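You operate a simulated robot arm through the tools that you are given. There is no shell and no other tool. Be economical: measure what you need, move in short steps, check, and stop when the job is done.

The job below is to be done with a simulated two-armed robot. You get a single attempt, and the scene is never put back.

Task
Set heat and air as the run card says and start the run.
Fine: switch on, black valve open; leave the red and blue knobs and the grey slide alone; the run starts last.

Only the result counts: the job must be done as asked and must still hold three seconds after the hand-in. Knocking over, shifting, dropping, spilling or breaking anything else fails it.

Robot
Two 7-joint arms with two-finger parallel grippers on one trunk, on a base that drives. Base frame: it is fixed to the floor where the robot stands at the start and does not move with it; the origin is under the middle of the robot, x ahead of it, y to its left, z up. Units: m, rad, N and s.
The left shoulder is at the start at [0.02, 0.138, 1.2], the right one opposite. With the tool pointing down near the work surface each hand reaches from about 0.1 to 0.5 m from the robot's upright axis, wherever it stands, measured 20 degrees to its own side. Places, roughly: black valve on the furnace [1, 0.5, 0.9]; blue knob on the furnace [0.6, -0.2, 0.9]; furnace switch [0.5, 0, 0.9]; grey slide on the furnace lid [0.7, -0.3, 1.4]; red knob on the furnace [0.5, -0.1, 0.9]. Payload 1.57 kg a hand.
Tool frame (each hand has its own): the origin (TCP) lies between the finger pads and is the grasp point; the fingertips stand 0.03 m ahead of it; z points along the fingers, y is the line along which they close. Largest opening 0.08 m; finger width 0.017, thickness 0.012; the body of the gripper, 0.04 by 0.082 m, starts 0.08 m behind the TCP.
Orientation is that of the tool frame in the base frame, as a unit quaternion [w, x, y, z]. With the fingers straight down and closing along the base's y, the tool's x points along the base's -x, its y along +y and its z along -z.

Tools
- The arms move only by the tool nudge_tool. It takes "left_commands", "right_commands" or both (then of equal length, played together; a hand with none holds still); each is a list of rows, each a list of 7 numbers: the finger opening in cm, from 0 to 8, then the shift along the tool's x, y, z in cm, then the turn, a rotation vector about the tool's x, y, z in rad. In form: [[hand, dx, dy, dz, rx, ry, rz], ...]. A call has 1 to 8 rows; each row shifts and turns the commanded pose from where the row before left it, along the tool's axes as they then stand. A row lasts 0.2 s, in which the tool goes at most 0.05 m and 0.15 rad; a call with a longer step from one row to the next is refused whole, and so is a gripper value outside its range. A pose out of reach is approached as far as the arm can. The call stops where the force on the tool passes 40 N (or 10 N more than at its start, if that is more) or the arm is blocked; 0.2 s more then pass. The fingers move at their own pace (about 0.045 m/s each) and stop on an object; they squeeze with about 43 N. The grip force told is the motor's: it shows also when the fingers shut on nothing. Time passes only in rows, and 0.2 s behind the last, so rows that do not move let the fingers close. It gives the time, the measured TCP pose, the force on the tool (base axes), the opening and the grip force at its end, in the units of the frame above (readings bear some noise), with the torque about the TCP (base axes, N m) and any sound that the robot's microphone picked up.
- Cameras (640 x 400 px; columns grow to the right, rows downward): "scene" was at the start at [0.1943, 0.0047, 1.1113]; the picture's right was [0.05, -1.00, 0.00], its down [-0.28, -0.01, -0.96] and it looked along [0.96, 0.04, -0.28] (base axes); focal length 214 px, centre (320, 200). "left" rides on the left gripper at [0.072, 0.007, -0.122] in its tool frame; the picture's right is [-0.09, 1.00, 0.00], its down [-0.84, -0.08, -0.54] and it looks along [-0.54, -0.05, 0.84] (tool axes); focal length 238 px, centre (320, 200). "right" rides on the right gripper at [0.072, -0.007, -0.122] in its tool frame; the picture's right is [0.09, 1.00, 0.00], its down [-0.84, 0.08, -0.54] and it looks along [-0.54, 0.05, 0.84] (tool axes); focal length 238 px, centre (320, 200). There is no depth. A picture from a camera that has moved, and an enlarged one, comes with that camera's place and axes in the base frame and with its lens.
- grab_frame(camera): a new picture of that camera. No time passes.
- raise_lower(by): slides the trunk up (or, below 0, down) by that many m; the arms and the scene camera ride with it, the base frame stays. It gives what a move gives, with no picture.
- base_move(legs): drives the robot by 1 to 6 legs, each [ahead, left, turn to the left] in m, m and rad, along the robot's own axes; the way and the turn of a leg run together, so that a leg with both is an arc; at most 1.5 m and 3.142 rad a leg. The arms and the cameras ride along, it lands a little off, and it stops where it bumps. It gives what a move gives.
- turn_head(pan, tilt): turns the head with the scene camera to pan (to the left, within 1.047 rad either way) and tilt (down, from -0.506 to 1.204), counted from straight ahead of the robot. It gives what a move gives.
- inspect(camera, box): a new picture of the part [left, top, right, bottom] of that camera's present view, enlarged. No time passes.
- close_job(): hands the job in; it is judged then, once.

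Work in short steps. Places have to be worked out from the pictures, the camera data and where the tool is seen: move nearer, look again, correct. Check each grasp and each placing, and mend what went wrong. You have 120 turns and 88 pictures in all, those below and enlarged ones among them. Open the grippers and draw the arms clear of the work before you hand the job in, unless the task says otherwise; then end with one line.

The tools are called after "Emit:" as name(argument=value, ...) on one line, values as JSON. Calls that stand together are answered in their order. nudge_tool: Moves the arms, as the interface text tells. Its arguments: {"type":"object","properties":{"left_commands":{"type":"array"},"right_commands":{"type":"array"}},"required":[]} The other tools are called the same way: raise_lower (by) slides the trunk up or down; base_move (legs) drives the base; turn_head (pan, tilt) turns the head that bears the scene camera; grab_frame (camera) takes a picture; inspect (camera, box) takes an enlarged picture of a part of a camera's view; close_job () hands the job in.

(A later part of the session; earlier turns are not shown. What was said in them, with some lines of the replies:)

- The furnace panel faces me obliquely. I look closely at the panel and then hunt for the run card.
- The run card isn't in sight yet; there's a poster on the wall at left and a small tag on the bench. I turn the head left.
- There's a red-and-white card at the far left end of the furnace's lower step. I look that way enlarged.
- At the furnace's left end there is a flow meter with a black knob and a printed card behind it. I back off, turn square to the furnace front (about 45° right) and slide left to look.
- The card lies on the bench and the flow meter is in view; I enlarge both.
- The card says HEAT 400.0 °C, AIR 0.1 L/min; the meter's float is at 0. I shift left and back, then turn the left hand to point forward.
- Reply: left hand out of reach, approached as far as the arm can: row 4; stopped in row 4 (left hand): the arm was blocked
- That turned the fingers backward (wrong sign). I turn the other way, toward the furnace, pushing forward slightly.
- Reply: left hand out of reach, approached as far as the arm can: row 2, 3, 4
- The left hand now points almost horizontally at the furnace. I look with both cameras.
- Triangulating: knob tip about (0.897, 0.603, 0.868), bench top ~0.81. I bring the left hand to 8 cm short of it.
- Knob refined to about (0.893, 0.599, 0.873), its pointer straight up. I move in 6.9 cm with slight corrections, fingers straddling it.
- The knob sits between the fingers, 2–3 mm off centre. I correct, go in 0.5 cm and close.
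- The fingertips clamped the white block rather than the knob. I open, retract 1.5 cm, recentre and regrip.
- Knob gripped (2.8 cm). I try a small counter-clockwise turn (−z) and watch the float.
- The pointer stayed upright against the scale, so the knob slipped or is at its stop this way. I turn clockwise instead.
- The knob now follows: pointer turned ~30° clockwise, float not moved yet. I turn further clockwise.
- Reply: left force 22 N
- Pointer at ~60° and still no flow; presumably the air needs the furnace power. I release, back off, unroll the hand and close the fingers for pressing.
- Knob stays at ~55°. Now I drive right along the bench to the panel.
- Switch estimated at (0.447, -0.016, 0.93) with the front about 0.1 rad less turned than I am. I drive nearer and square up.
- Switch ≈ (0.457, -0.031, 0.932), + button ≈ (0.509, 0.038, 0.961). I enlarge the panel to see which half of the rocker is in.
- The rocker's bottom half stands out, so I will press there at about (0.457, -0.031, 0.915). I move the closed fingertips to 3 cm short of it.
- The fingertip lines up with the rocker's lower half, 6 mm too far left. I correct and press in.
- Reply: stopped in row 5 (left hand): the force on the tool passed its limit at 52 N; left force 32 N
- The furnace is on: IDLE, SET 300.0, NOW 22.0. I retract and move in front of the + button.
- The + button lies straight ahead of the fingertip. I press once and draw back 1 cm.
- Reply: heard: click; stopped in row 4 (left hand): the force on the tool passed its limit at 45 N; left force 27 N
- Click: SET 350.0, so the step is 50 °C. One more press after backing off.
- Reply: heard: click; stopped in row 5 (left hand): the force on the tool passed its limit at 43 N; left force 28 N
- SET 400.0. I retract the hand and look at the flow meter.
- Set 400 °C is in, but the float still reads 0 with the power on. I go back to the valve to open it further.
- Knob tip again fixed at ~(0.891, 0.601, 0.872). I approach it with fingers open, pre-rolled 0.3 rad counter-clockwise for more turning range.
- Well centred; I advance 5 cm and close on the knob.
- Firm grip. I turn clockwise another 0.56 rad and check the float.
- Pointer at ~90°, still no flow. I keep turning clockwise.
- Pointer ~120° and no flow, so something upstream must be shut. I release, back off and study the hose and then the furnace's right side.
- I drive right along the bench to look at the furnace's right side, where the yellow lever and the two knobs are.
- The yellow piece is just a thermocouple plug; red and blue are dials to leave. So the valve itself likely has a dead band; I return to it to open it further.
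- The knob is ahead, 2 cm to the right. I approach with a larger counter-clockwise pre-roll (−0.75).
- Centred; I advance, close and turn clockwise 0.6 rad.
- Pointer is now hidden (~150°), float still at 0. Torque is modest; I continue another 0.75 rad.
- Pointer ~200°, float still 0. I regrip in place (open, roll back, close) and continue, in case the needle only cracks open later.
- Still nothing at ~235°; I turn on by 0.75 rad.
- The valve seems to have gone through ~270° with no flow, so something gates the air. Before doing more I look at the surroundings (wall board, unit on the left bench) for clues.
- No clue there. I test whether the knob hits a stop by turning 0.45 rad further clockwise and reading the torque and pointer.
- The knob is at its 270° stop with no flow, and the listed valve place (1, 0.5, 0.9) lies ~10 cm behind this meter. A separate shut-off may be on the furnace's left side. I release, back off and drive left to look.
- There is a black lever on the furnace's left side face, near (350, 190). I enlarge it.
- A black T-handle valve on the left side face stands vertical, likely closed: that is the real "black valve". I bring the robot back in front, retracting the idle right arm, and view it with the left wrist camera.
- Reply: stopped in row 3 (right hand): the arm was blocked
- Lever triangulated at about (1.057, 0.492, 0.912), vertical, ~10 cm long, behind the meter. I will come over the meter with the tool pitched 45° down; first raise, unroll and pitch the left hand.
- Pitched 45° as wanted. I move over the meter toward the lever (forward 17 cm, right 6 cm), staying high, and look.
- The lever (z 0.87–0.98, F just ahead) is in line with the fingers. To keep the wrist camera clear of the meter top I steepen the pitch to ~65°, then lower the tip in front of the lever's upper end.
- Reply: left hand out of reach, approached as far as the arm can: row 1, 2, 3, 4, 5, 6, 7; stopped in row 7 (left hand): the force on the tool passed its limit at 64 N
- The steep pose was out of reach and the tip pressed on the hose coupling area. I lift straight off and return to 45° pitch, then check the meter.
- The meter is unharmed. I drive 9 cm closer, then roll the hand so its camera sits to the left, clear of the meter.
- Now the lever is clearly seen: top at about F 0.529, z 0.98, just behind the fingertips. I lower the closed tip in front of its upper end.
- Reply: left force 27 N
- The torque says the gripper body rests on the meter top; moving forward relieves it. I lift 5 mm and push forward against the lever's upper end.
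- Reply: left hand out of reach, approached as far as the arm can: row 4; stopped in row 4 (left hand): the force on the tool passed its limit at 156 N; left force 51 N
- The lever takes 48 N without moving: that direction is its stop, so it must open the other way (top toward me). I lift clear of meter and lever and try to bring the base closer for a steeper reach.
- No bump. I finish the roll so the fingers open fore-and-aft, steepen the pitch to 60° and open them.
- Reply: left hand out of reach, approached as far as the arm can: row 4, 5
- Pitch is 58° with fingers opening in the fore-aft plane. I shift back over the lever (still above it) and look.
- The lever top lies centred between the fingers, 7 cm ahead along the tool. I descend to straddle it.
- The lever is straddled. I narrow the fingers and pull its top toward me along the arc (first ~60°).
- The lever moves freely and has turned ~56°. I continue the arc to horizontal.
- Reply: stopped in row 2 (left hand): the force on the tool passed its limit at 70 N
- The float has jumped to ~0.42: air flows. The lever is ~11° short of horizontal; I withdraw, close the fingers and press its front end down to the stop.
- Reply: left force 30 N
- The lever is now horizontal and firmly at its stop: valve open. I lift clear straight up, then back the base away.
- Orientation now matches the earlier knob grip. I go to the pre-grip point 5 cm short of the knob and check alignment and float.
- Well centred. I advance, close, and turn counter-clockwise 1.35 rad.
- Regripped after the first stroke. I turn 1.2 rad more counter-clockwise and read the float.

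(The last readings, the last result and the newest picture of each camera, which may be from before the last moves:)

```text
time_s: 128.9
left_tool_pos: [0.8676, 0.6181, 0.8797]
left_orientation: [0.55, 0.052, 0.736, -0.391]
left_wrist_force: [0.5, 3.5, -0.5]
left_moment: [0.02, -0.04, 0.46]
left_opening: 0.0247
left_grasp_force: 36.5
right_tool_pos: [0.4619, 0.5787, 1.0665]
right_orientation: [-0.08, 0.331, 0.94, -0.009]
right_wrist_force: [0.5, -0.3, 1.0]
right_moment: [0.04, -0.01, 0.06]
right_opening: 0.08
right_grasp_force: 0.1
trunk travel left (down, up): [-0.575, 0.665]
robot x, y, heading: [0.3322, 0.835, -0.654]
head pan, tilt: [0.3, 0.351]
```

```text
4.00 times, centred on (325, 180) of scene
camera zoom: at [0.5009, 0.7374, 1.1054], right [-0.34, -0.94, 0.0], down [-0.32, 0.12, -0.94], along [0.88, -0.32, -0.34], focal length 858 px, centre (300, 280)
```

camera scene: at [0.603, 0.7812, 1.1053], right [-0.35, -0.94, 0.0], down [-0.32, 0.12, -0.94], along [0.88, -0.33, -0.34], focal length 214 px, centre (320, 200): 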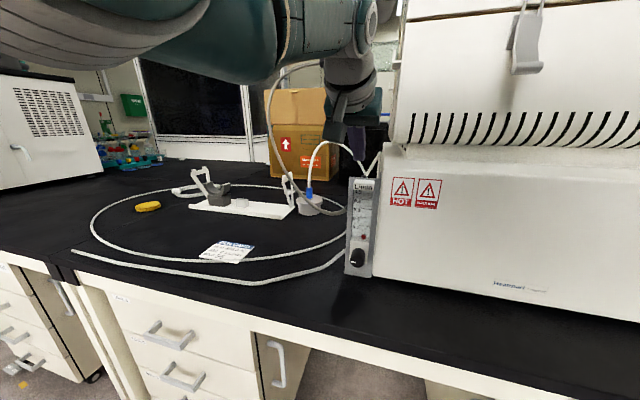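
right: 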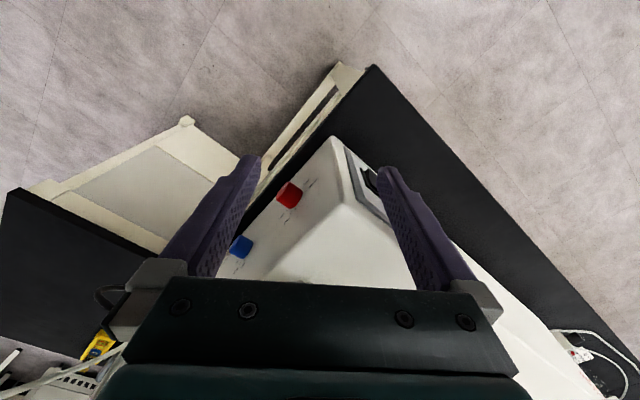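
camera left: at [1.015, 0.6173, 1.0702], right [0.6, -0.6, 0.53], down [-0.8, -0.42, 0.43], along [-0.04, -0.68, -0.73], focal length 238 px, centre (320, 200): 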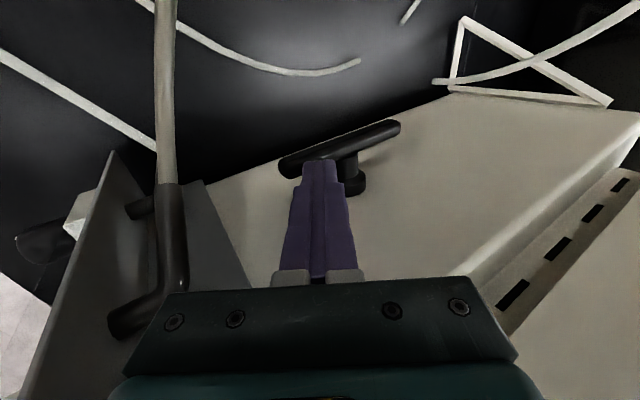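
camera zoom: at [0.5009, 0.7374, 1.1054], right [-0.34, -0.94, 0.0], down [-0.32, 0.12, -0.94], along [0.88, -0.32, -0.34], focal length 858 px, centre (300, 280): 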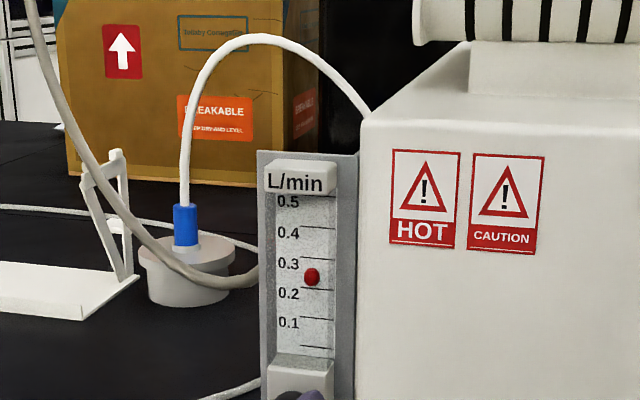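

Float at ~0.24 apparent (parallax adds ~0.025, so ~0.26). I continue 0.25 rad, regrip, and turn 1.05 rad more.

Emit:
nudge_tool(left_commands=[[1.5, 0, 0, 0, 0, 0, -0.125], [1.5, 0, 0, 0, 0, 0, -0.125], [5, 0, 0, 0, 0, 0, 0], [5, 0, 0, -0.3, 0, 0, 0], [5, 0, 0, 0, 0, 0, 0.15], [5, 0, 0, 0, 0, 0, 0.15], [5, 0, 0, 0, 0, 0, 0.15], [5, 0, 0, 0, 0, 0, 0.15]])

Emit:
nudge_tool(left_commands=[[5, 0, 0, 0, 0, 0, 0.15], [5, 0, 0, 0, 0, 0, 0.15], [5, 0, 0, 0, 0, 0, 0.15], [5, 0, 0, 0.3, 0, 0, 0.15], [3, 0, 0, 0, 0, 0, 0], [1.5, 0, 0, 0, 0, 0, 0], [1.5, 0, 0, 0, 0, 0, 0], [1.5, 0, 0, 0, 0, 0, 0]])

Emit:
nudge_tool(left_commands=[[1.5, 0, 0, 0, 0, 0, -0.15], [1.5, 0, 0, 0, 0, 0, -0.15], [1.5, 0, 0, 0, 0, 0, -0.15], [1.5, 0, 0, 0, 0, 0, -0.15], [1.5, 0, 0, 0, 0, 0, -0.15], [1.5, 0, 0, 0, 0, 0, -0.15], [1.5, 0, 0, 0, 0, 0, -0.15], [1.5, 0, 0, 0, 0, 0, 0]])

Emit:
inspect(camera="scene", box=[280, 150, 370, 250])

```text
time_s: 130.7
left_tool_pos: [0.8646, 0.6201, 0.8805]
left_orientation: [0.61, 0.18, 0.716, -0.286]
left_wrist_force: [0.0, 0.1, 0.0]
left_moment: [0.01, 0.0, 0.0]
left_opening: 0.0499
left_grasp_force: 0.0
right_tool_pos: [0.4639, 0.5791, 1.0654]
right_orientation: [-0.082, 0.331, 0.94, -0.011]
right_wrist_force: [0.1, -0.1, 0.3]
right_moment: [-0.02, 0.0, 0.02]
right_opening: 0.0801
right_grasp_force: 0.1
trunk travel left (down, up): [-0.575, 0.665]
robot x, y, heading: [0.3322, 0.8317, -0.649]
head pan, tilt: [0.3, 0.351]
```

```text
time_s: 132.5
left_tool_pos: [0.8654, 0.6179, 0.8779]
left_orientation: [0.667, 0.384, 0.632, -0.095]
left_wrist_force: [-0.7, -1.5, -3.7]
left_moment: [-0.17, -0.23, 0.42]
left_opening: 0.0263
left_grasp_force: 36.5
right_tool_pos: [0.462, 0.5778, 1.0653]
right_orientation: [-0.081, 0.331, 0.94, -0.01]
right_wrist_force: [-0.2, -0.6, -0.1]
right_moment: [0.02, 0.03, -0.03]
right_opening: 0.08
right_grasp_force: 0.1
trunk travel left (down, up): [-0.575, 0.665]
robot x, y, heading: [0.3343, 0.8326, -0.652]
head pan, tilt: [0.3, 0.351]
```

```text
time_s: 134.3
left_tool_pos: [0.8675, 0.6192, 0.8781]
left_orientation: [0.53, 0.016, 0.739, -0.416]
left_wrist_force: [3.5, 3.6, -2.9]
left_moment: [0.24, 0.23, -0.56]
left_opening: 0.0243
left_grasp_force: 36.7
right_tool_pos: [0.4638, 0.5794, 1.0648]
right_orientation: [-0.081, 0.331, 0.94, -0.009]
right_wrist_force: [-0.5, 0.5, 1.2]
right_moment: [0.02, -0.03, 0.01]
right_opening: 0.08
right_grasp_force: 0.0
trunk travel left (down, up): [-0.575, 0.665]
robot x, y, heading: [0.3346, 0.8295, -0.655]
head pan, tilt: [0.3, 0.351]
```

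```text
4.00 times, centred on (325, 200) of scene
camera zoom: at [0.5012, 0.7377, 1.1054], right [-0.34, -0.94, 0.0], down [-0.32, 0.12, -0.94], along [0.88, -0.32, -0.34], focal length 858 px, centre (300, 200)
```

zoom: 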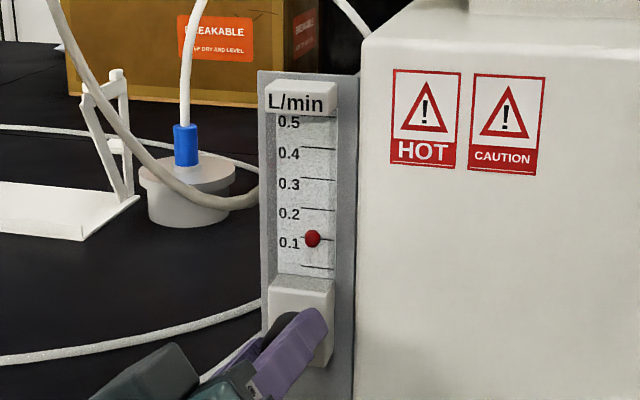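

Float reads ~0.10 from above, slope as expected. To exclude parallax I release, back off, and view the scale at its own height with the wrist camera.

Emit:
nudge_tool(left_commands=[[5, 0, 0, 0, 0, 0, 0], [5, 0, 0, 0, 0, 0, 0], [5, 0, 0, -4, 0, 0, 0], [5, 0, 0, -4, 0, 0, 0.15], [5, 0, 0, 0, 0, 0, 0.15], [5, 0, 0, 0, 0, 0, 0.15], [5, -4.3, 0, 0, 0, 0, 0], [5, -4.3, 0, 0, 0, 0, 0]])

Emit:
inspect(camera="left", box=[260, 30, 380, 160])

```text
time_s: 136.1
left_tool_pos: [0.8216, 0.6777, 0.9679]
left_orientation: [0.61, 0.181, 0.716, -0.287]
left_wrist_force: [-0.5, -0.1, -0.2]
left_moment: [0.0, 0.0, 0.02]
left_opening: 0.0503
left_grasp_force: 0.0
right_tool_pos: [0.4632, 0.5786, 1.0663]
right_orientation: [-0.081, 0.331, 0.94, -0.01]
right_wrist_force: [0.0, 1.0, 0.1]
right_moment: [0.0, 0.02, 0.04]
right_opening: 0.0801
right_grasp_force: 0.1
trunk travel left (down, up): [-0.575, 0.665]
robot x, y, heading: [0.3343, 0.8285, -0.649]
head pan, tilt: [0.3, 0.351]
```

```text
3.08 times, centred on (320, 95) of left
camera zoom: at [0.7175, 0.7519, 0.9085], right [0.62, 0.78, -0.1], down [-0.3, 0.36, 0.88], along [0.72, -0.52, 0.46], focal length 733 px, centre (320, 523)
```

zoom: 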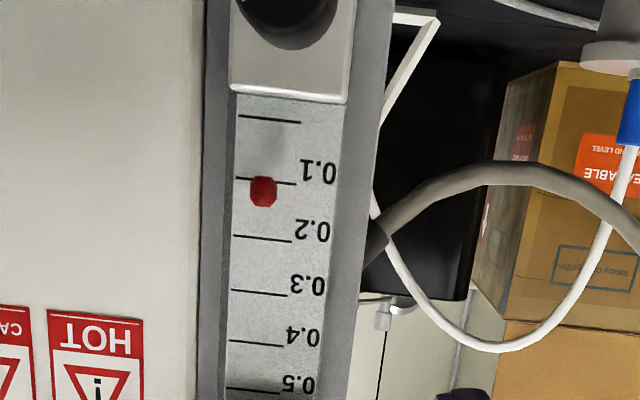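

At level the float reads ~0.117, so it needs ~0.16 rad less (plus ~0.09 grip slack seen). I regrip and trim 0.25 rad counter-clockwise.

Emit:
nudge_tool(left_commands=[[5, 4.3, 0, 0, 0, 0, 0], [5, 4.3, 0, 0, 0, 0, 0], [5, 0, 0, 4, 0, 0, 0], [5, 0, 0, 4, 0, 0, 0], [3, 0, 0, 0, 0, 0, 0], [1.5, 0, 0, 0, 0, 0, 0], [1.5, 0, 0, 0, 0, 0, 0], [1.5, 0, 0, 0, 0, 0, 0]])

Emit:
nudge_tool(left_commands=[[1.5, 0, 0, 0, 0, 0, -0.125], [1.5, 0, 0, 0, 0, 0, -0.125], [1.5, 0, 0, 0, 0, 0, 0], [5, 0, 0, 0, 0, 0, 0], [5, 0, 0, 0, 0, 0, 0], [5, 0, 0, -4, 0, 0, 0], [5, 0, 0, -4, 0, 0, 0.125], [5, 0, 0, 0, 0, 0, 0.125]])

Emit:
nudge_tool(left_commands=[[5, -4.3, 0, 0, 0, 0, 0], [3, -4.4, 0, 0, 0, 0, 0], [0, 0, 0, 0, 0, 0, 0]])

Emit:
inspect(camera="left", box=[260, 30, 380, 160])

```text
time_s: 137.9
left_tool_pos: [0.8667, 0.6183, 0.8791]
left_orientation: [0.61, 0.179, 0.717, -0.287]
left_wrist_force: [4.8, 4.3, -3.3]
left_moment: [-0.12, -0.25, 0.96]
left_opening: 0.025
left_grasp_force: 35.3
right_tool_pos: [0.463, 0.5778, 1.0663]
right_orientation: [-0.08, 0.331, 0.94, -0.008]
right_wrist_force: [0.1, -0.3, -0.3]
right_moment: [-0.01, -0.01, -0.01]
right_opening: 0.0801
right_grasp_force: 0.0
trunk travel left (down, up): [-0.575, 0.665]
robot x, y, heading: [0.3328, 0.828, -0.656]
head pan, tilt: [0.3, 0.351]
```

```text
time_s: 139.7
left_tool_pos: [0.8039, 0.6673, 0.885]
left_orientation: [0.61, 0.18, 0.716, -0.287]
left_wrist_force: [0.6, 0.2, 0.1]
left_moment: [0.01, 0.0, -0.03]
left_opening: 0.05
left_grasp_force: 0.0
right_tool_pos: [0.4631, 0.5776, 1.0673]
right_orientation: [-0.081, 0.331, 0.94, -0.009]
right_wrist_force: [-0.7, 0.2, 0.6]
right_moment: [0.0, -0.05, -0.02]
right_opening: 0.0797
right_grasp_force: 0.1
trunk travel left (down, up): [-0.575, 0.665]
robot x, y, heading: [0.3314, 0.8324, -0.653]
head pan, tilt: [0.3, 0.351]
```

```text
time_s: 140.5
left_tool_pos: [0.8219, 0.6757, 0.9705]
left_orientation: [0.61, 0.179, 0.717, -0.287]
left_wrist_force: [0.0, 0.0, -0.3]
left_moment: [-0.03, 0.0, 0.01]
left_opening: 0.0
left_grasp_force: 0.2
right_tool_pos: [0.4625, 0.578, 1.0657]
right_orientation: [-0.081, 0.331, 0.94, -0.009]
right_wrist_force: [0.0, -0.2, 0.0]
right_moment: [-0.03, -0.02, -0.03]
right_opening: 0.0801
right_grasp_force: 0.1
trunk travel left (down, up): [-0.575, 0.665]
robot x, y, heading: [0.3326, 0.8236, -0.654]
head pan, tilt: [0.3, 0.351]
```

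```text
3.08 times, centred on (320, 95) of left
camera zoom: at [0.7191, 0.75, 0.9096], right [0.62, 0.78, -0.1], down [-0.3, 0.36, 0.88], along [0.72, -0.52, 0.46], focal length 733 px, centre (320, 523)
```

zoom: 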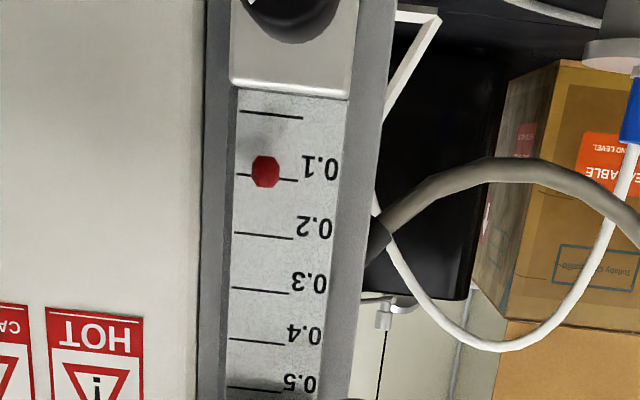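

Now ~0.089. I regrip once more and give 0.1 rad clockwise.

Emit:
nudge_tool(left_commands=[[5, 4.3, 0, 0, 0, 0, 0], [5, 4.4, 0, 0, 0, 0, 0], [5, 0, 0, 4, 0, 0, 0], [5, 0, 0, 4, 0, 0, 0], [3, 0, 0, 0, 0, 0, 0], [1.5, 0, 0, 0, 0, 0, 0], [1.5, 0, 0, 0, 0, 0, 0], [1.5, 0, 0, 0, 0, 0, 0]])

Emit:
nudge_tool(left_commands=[[1.5, 0, 0, 0, 0, 0, 0.05], [1.5, 0, 0, 0, 0, 0, 0.055], [1.5, 0, 0, 0, 0, 0, 0], [5, 0, 0, 0, 0, 0, 0], [5, 0, 0, 0, 0, 0, 0], [5, 0, 0, -4, 0, 0, 0], [5, 0, 0, -4, 0, 0, -0.105], [5, 0, 0, 0, 0, 0, 0]])

Emit:
nudge_tool(left_commands=[[5, -4.3, 0, 0, 0, 0, 0], [3, -4.4, 0, 0, 0, 0, 0], [0, 0, 0, 0, 0, 0, 0]])

Emit:
inspect(camera="left", box=[260, 30, 380, 160])

```text
time_s: 142.3
left_tool_pos: [0.8663, 0.6192, 0.8797]
left_orientation: [0.61, 0.18, 0.716, -0.287]
left_wrist_force: [2.8, 3.6, -0.7]
left_moment: [-0.11, -0.21, 0.78]
left_opening: 0.0253
left_grasp_force: 35.4
right_tool_pos: [0.4625, 0.5778, 1.067]
right_orientation: [-0.081, 0.331, 0.94, -0.008]
right_wrist_force: [0.1, -0.4, 0.2]
right_moment: [-0.01, 0.0, 0.0]
right_opening: 0.0799
right_grasp_force: 0.1
trunk travel left (down, up): [-0.575, 0.665]
robot x, y, heading: [0.3365, 0.8288, -0.654]
head pan, tilt: [0.3, 0.351]
```

```text
time_s: 144.1
left_tool_pos: [0.8052, 0.6672, 0.8858]
left_orientation: [0.61, 0.179, 0.717, -0.288]
left_wrist_force: [-0.5, -0.5, 0.7]
left_moment: [-0.03, -0.04, 0.0]
left_opening: 0.0497
left_grasp_force: 0.0
right_tool_pos: [0.4629, 0.5781, 1.066]
right_orientation: [-0.081, 0.332, 0.94, -0.01]
right_wrist_force: [-0.2, -1.0, 0.0]
right_moment: [0.03, 0.0, 0.03]
right_opening: 0.0803
right_grasp_force: 0.0
trunk travel left (down, up): [-0.575, 0.665]
robot x, y, heading: [0.3329, 0.8241, -0.654]
head pan, tilt: [0.3, 0.351]
```

```text
time_s: 144.9
left_tool_pos: [0.823, 0.6745, 0.9729]
left_orientation: [0.609, 0.178, 0.717, -0.288]
left_wrist_force: [0.3, 0.3, 0.0]
left_moment: [-0.01, 0.03, 0.0]
left_opening: 0.0
left_grasp_force: 0.2
right_tool_pos: [0.4619, 0.5789, 1.0665]
right_orientation: [-0.082, 0.331, 0.94, -0.01]
right_wrist_force: [-0.2, 0.5, 0.1]
right_moment: [0.01, -0.01, 0.01]
right_opening: 0.08
right_grasp_force: 0.0
trunk travel left (down, up): [-0.575, 0.665]
robot x, y, heading: [0.3348, 0.8292, -0.656]
head pan, tilt: [0.3, 0.351]
```

```text
3.08 times, centred on (320, 95) of left
camera zoom: at [0.7186, 0.7495, 0.9116], right [0.62, 0.78, -0.1], down [-0.3, 0.36, 0.88], along [0.72, -0.52, 0.46], focal length 733 px, centre (320, 523)
```

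zoom: 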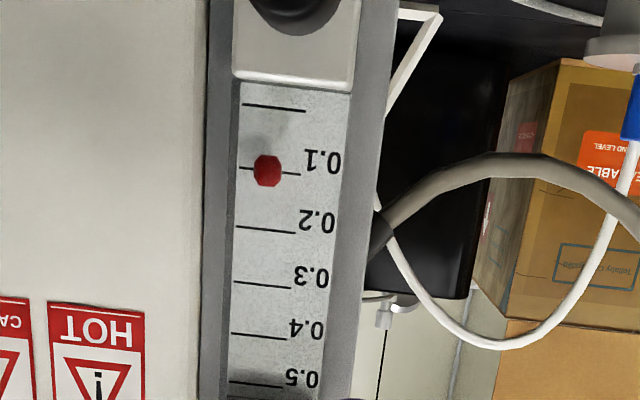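

The float sits right on 0.1. I drive back to the panel to press RUN, which lies 5.6 cm below the + button at (0.51, 0.039, 0.906).

Emit:
base_move(legs=[[0.0, -0.62, 0.0], [0.03, 0.0, 0.0]])

```text
time_s: 148.8
left_tool_pos: [0.472, 0.1645, 0.9728]
left_orientation: [0.61, 0.179, 0.716, -0.287]
left_wrist_force: [-0.2, 0.0, 1.0]
left_moment: [0.0, 0.0, 0.01]
left_opening: 0.0001
left_grasp_force: 21.6
right_tool_pos: [0.1122, 0.0684, 1.0667]
right_orientation: [-0.081, 0.33, 0.94, -0.01]
right_wrist_force: [-0.5, -0.1, -0.3]
right_moment: [-0.03, 0.0, 0.01]
right_opening: 0.0798
right_grasp_force: 0.1
trunk travel left (down, up): [-0.575, 0.665]
robot x, y, heading: [-0.0211, 0.3162, -0.655]
head pan, tilt: [0.3, 0.351]
```

I move the fingertip to 3 cm in front of RUN and check the alignment.

Emit:
nudge_tool(left_commands=[[0, 2.35, -2.05, 1.8, 0, 0, 0], [0, 2.35, -2.05, 1.8, 0, 0, 0], [0, 2.35, -2.05, 1.8, 0, 0, 0], [0, 0, 0, 0, 0, 0, 0]])

Emit:
grab_frame(camera="left")

```text
time_s: 149.8
left_tool_pos: [0.465, 0.0813, 0.9079]
left_orientation: [0.613, 0.182, 0.715, -0.282]
left_wrist_force: [-0.3, -0.4, 0.2]
left_moment: [-0.02, 0.0, 0.03]
left_opening: 0.0
left_grasp_force: 21.3
right_tool_pos: [0.1121, 0.0675, 1.0657]
right_orientation: [-0.08, 0.33, 0.94, -0.01]
right_wrist_force: [-0.4, -0.1, -0.7]
right_moment: [-0.01, 0.01, -0.01]
right_opening: 0.0801
right_grasp_force: 0.1
trunk travel left (down, up): [-0.575, 0.665]
robot x, y, heading: [-0.0183, 0.3178, -0.647]
head pan, tilt: [0.3, 0.351]
```

```text
1 pictures are left
camera left: at [0.361, 0.1559, 0.8474], right [0.62, 0.78, -0.09], down [-0.31, 0.35, 0.88], along [0.72, -0.52, 0.46], focal length 238 px, centre (320, 200)
```

left: 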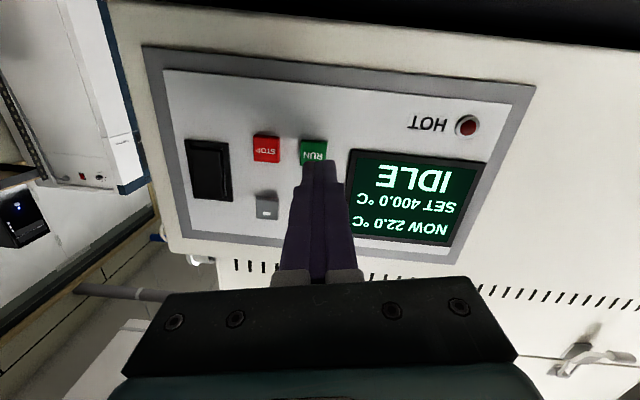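

RUN is straight ahead, 5 mm to the right. I correct and press until the click.

Emit:
nudge_tool(left_commands=[[0, 0, -0.5, 2.2, 0, 0, 0], [0, 0, 0, 0.5, 0, 0, 0], [0, 0, 0, 0.4, 0, 0, 0], [0, 0, 0, 0.4, 0, 0, 0], [0, 0, 0, 0.3, 0, 0, 0]])

```text
time_s: 151.0
left_tool_pos: [0.4845, 0.0524, 0.9067]
left_orientation: [0.61, 0.178, 0.716, -0.288]
left_wrist_force: [-27.0, 20.0, 18.6]
left_moment: [-0.34, -0.56, 0.2]
left_opening: 0.0001
left_grasp_force: 21.9
right_tool_pos: [0.1091, 0.0705, 1.0641]
right_orientation: [-0.084, 0.33, 0.94, -0.008]
right_wrist_force: [-0.3, -0.6, -0.4]
right_moment: [0.02, 0.0, 0.02]
right_opening: 0.0799
right_grasp_force: 0.1
trunk travel left (down, up): [-0.575, 0.665]
robot x, y, heading: [-0.0221, 0.3185, -0.65]
head pan, tilt: [0.3, 0.351]
heard: click
```

A click was heard. I draw the hand well back, open the fingers, and use the last picture to check the display.

Emit:
nudge_tool(left_commands=[[0, 0, 0, -4, 0, 0, 0], [0, 0, 0, -4, 0, 0, 0], [4, 0, 0, -4, 0, 0, 0], [8, 0, 0, 0, 0, 0, 0], [8, 0, 0, 0, 0, 0, 0]])

Emit:
grab_frame(camera="left")

```text
time_s: 152.2
left_tool_pos: [0.4073, 0.135, 0.9147]
left_orientation: [0.62, 0.197, 0.71, -0.269]
left_wrist_force: [0.0, 0.1, 0.7]
left_moment: [0.02, -0.02, 0.0]
left_opening: 0.066
left_grasp_force: 0.0
right_tool_pos: [0.1119, 0.0684, 1.0664]
right_orientation: [-0.081, 0.331, 0.94, -0.01]
right_wrist_force: [0.5, -0.1, -0.1]
right_moment: [-0.03, -0.01, -0.03]
right_opening: 0.08
right_grasp_force: 0.1
trunk travel left (down, up): [-0.575, 0.665]
robot x, y, heading: [-0.0164, 0.3175, -0.65]
head pan, tilt: [0.3, 0.351]
```

```text
0 pictures are left
camera left: at [0.3065, 0.2132, 0.8544], right [0.63, 0.78, -0.05], down [-0.34, 0.33, 0.88], along [0.7, -0.54, 0.47], focal length 238 px, centre (320, 200)
```

left: 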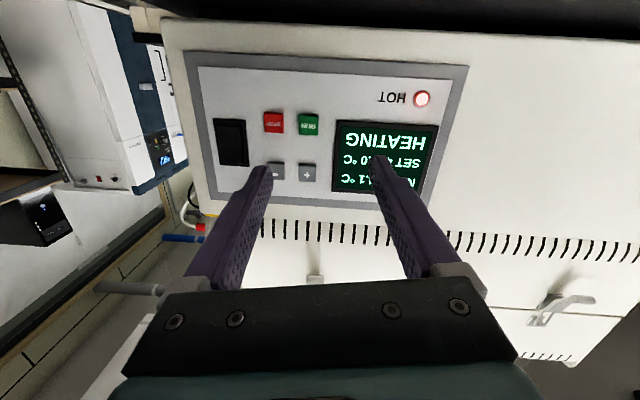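

The display shows HEATING and the HOT lamp is lit, so the run has started last, with the hands clear. I back the robot off a little and hand in.

Emit:
base_move(legs=[[-0.12, 0.0, 0.0]])

Emit:
close_job()

```text
time_s: 153.5
left_tool_pos: [0.3106, 0.2086, 0.9121]
left_orientation: [0.617, 0.199, 0.712, -0.27]
left_wrist_force: [0.0, 0.5, -0.3]
left_moment: [0.01, 0.0, 0.0]
left_opening: 0.0799
left_grasp_force: 0.0
right_tool_pos: [0.0165, 0.1406, 1.0672]
right_orientation: [-0.082, 0.329, 0.941, -0.01]
right_wrist_force: [0.3, 0.4, -0.1]
right_moment: [0.0, -0.02, 0.0]
right_opening: 0.0798
right_grasp_force: 0.2
trunk travel left (down, up): [-0.575, 0.665]
robot x, y, heading: [-0.1147, 0.3898, -0.647]
head pan, tilt: [0.3, 0.351]
```

```text
The job is handed in.
```

The furnace is on and heating to 400.0 °C, the black valve is open with air at 0.1 L/min, and RUN was pressed last; I left the red and blue knobs and the grey slide alone.
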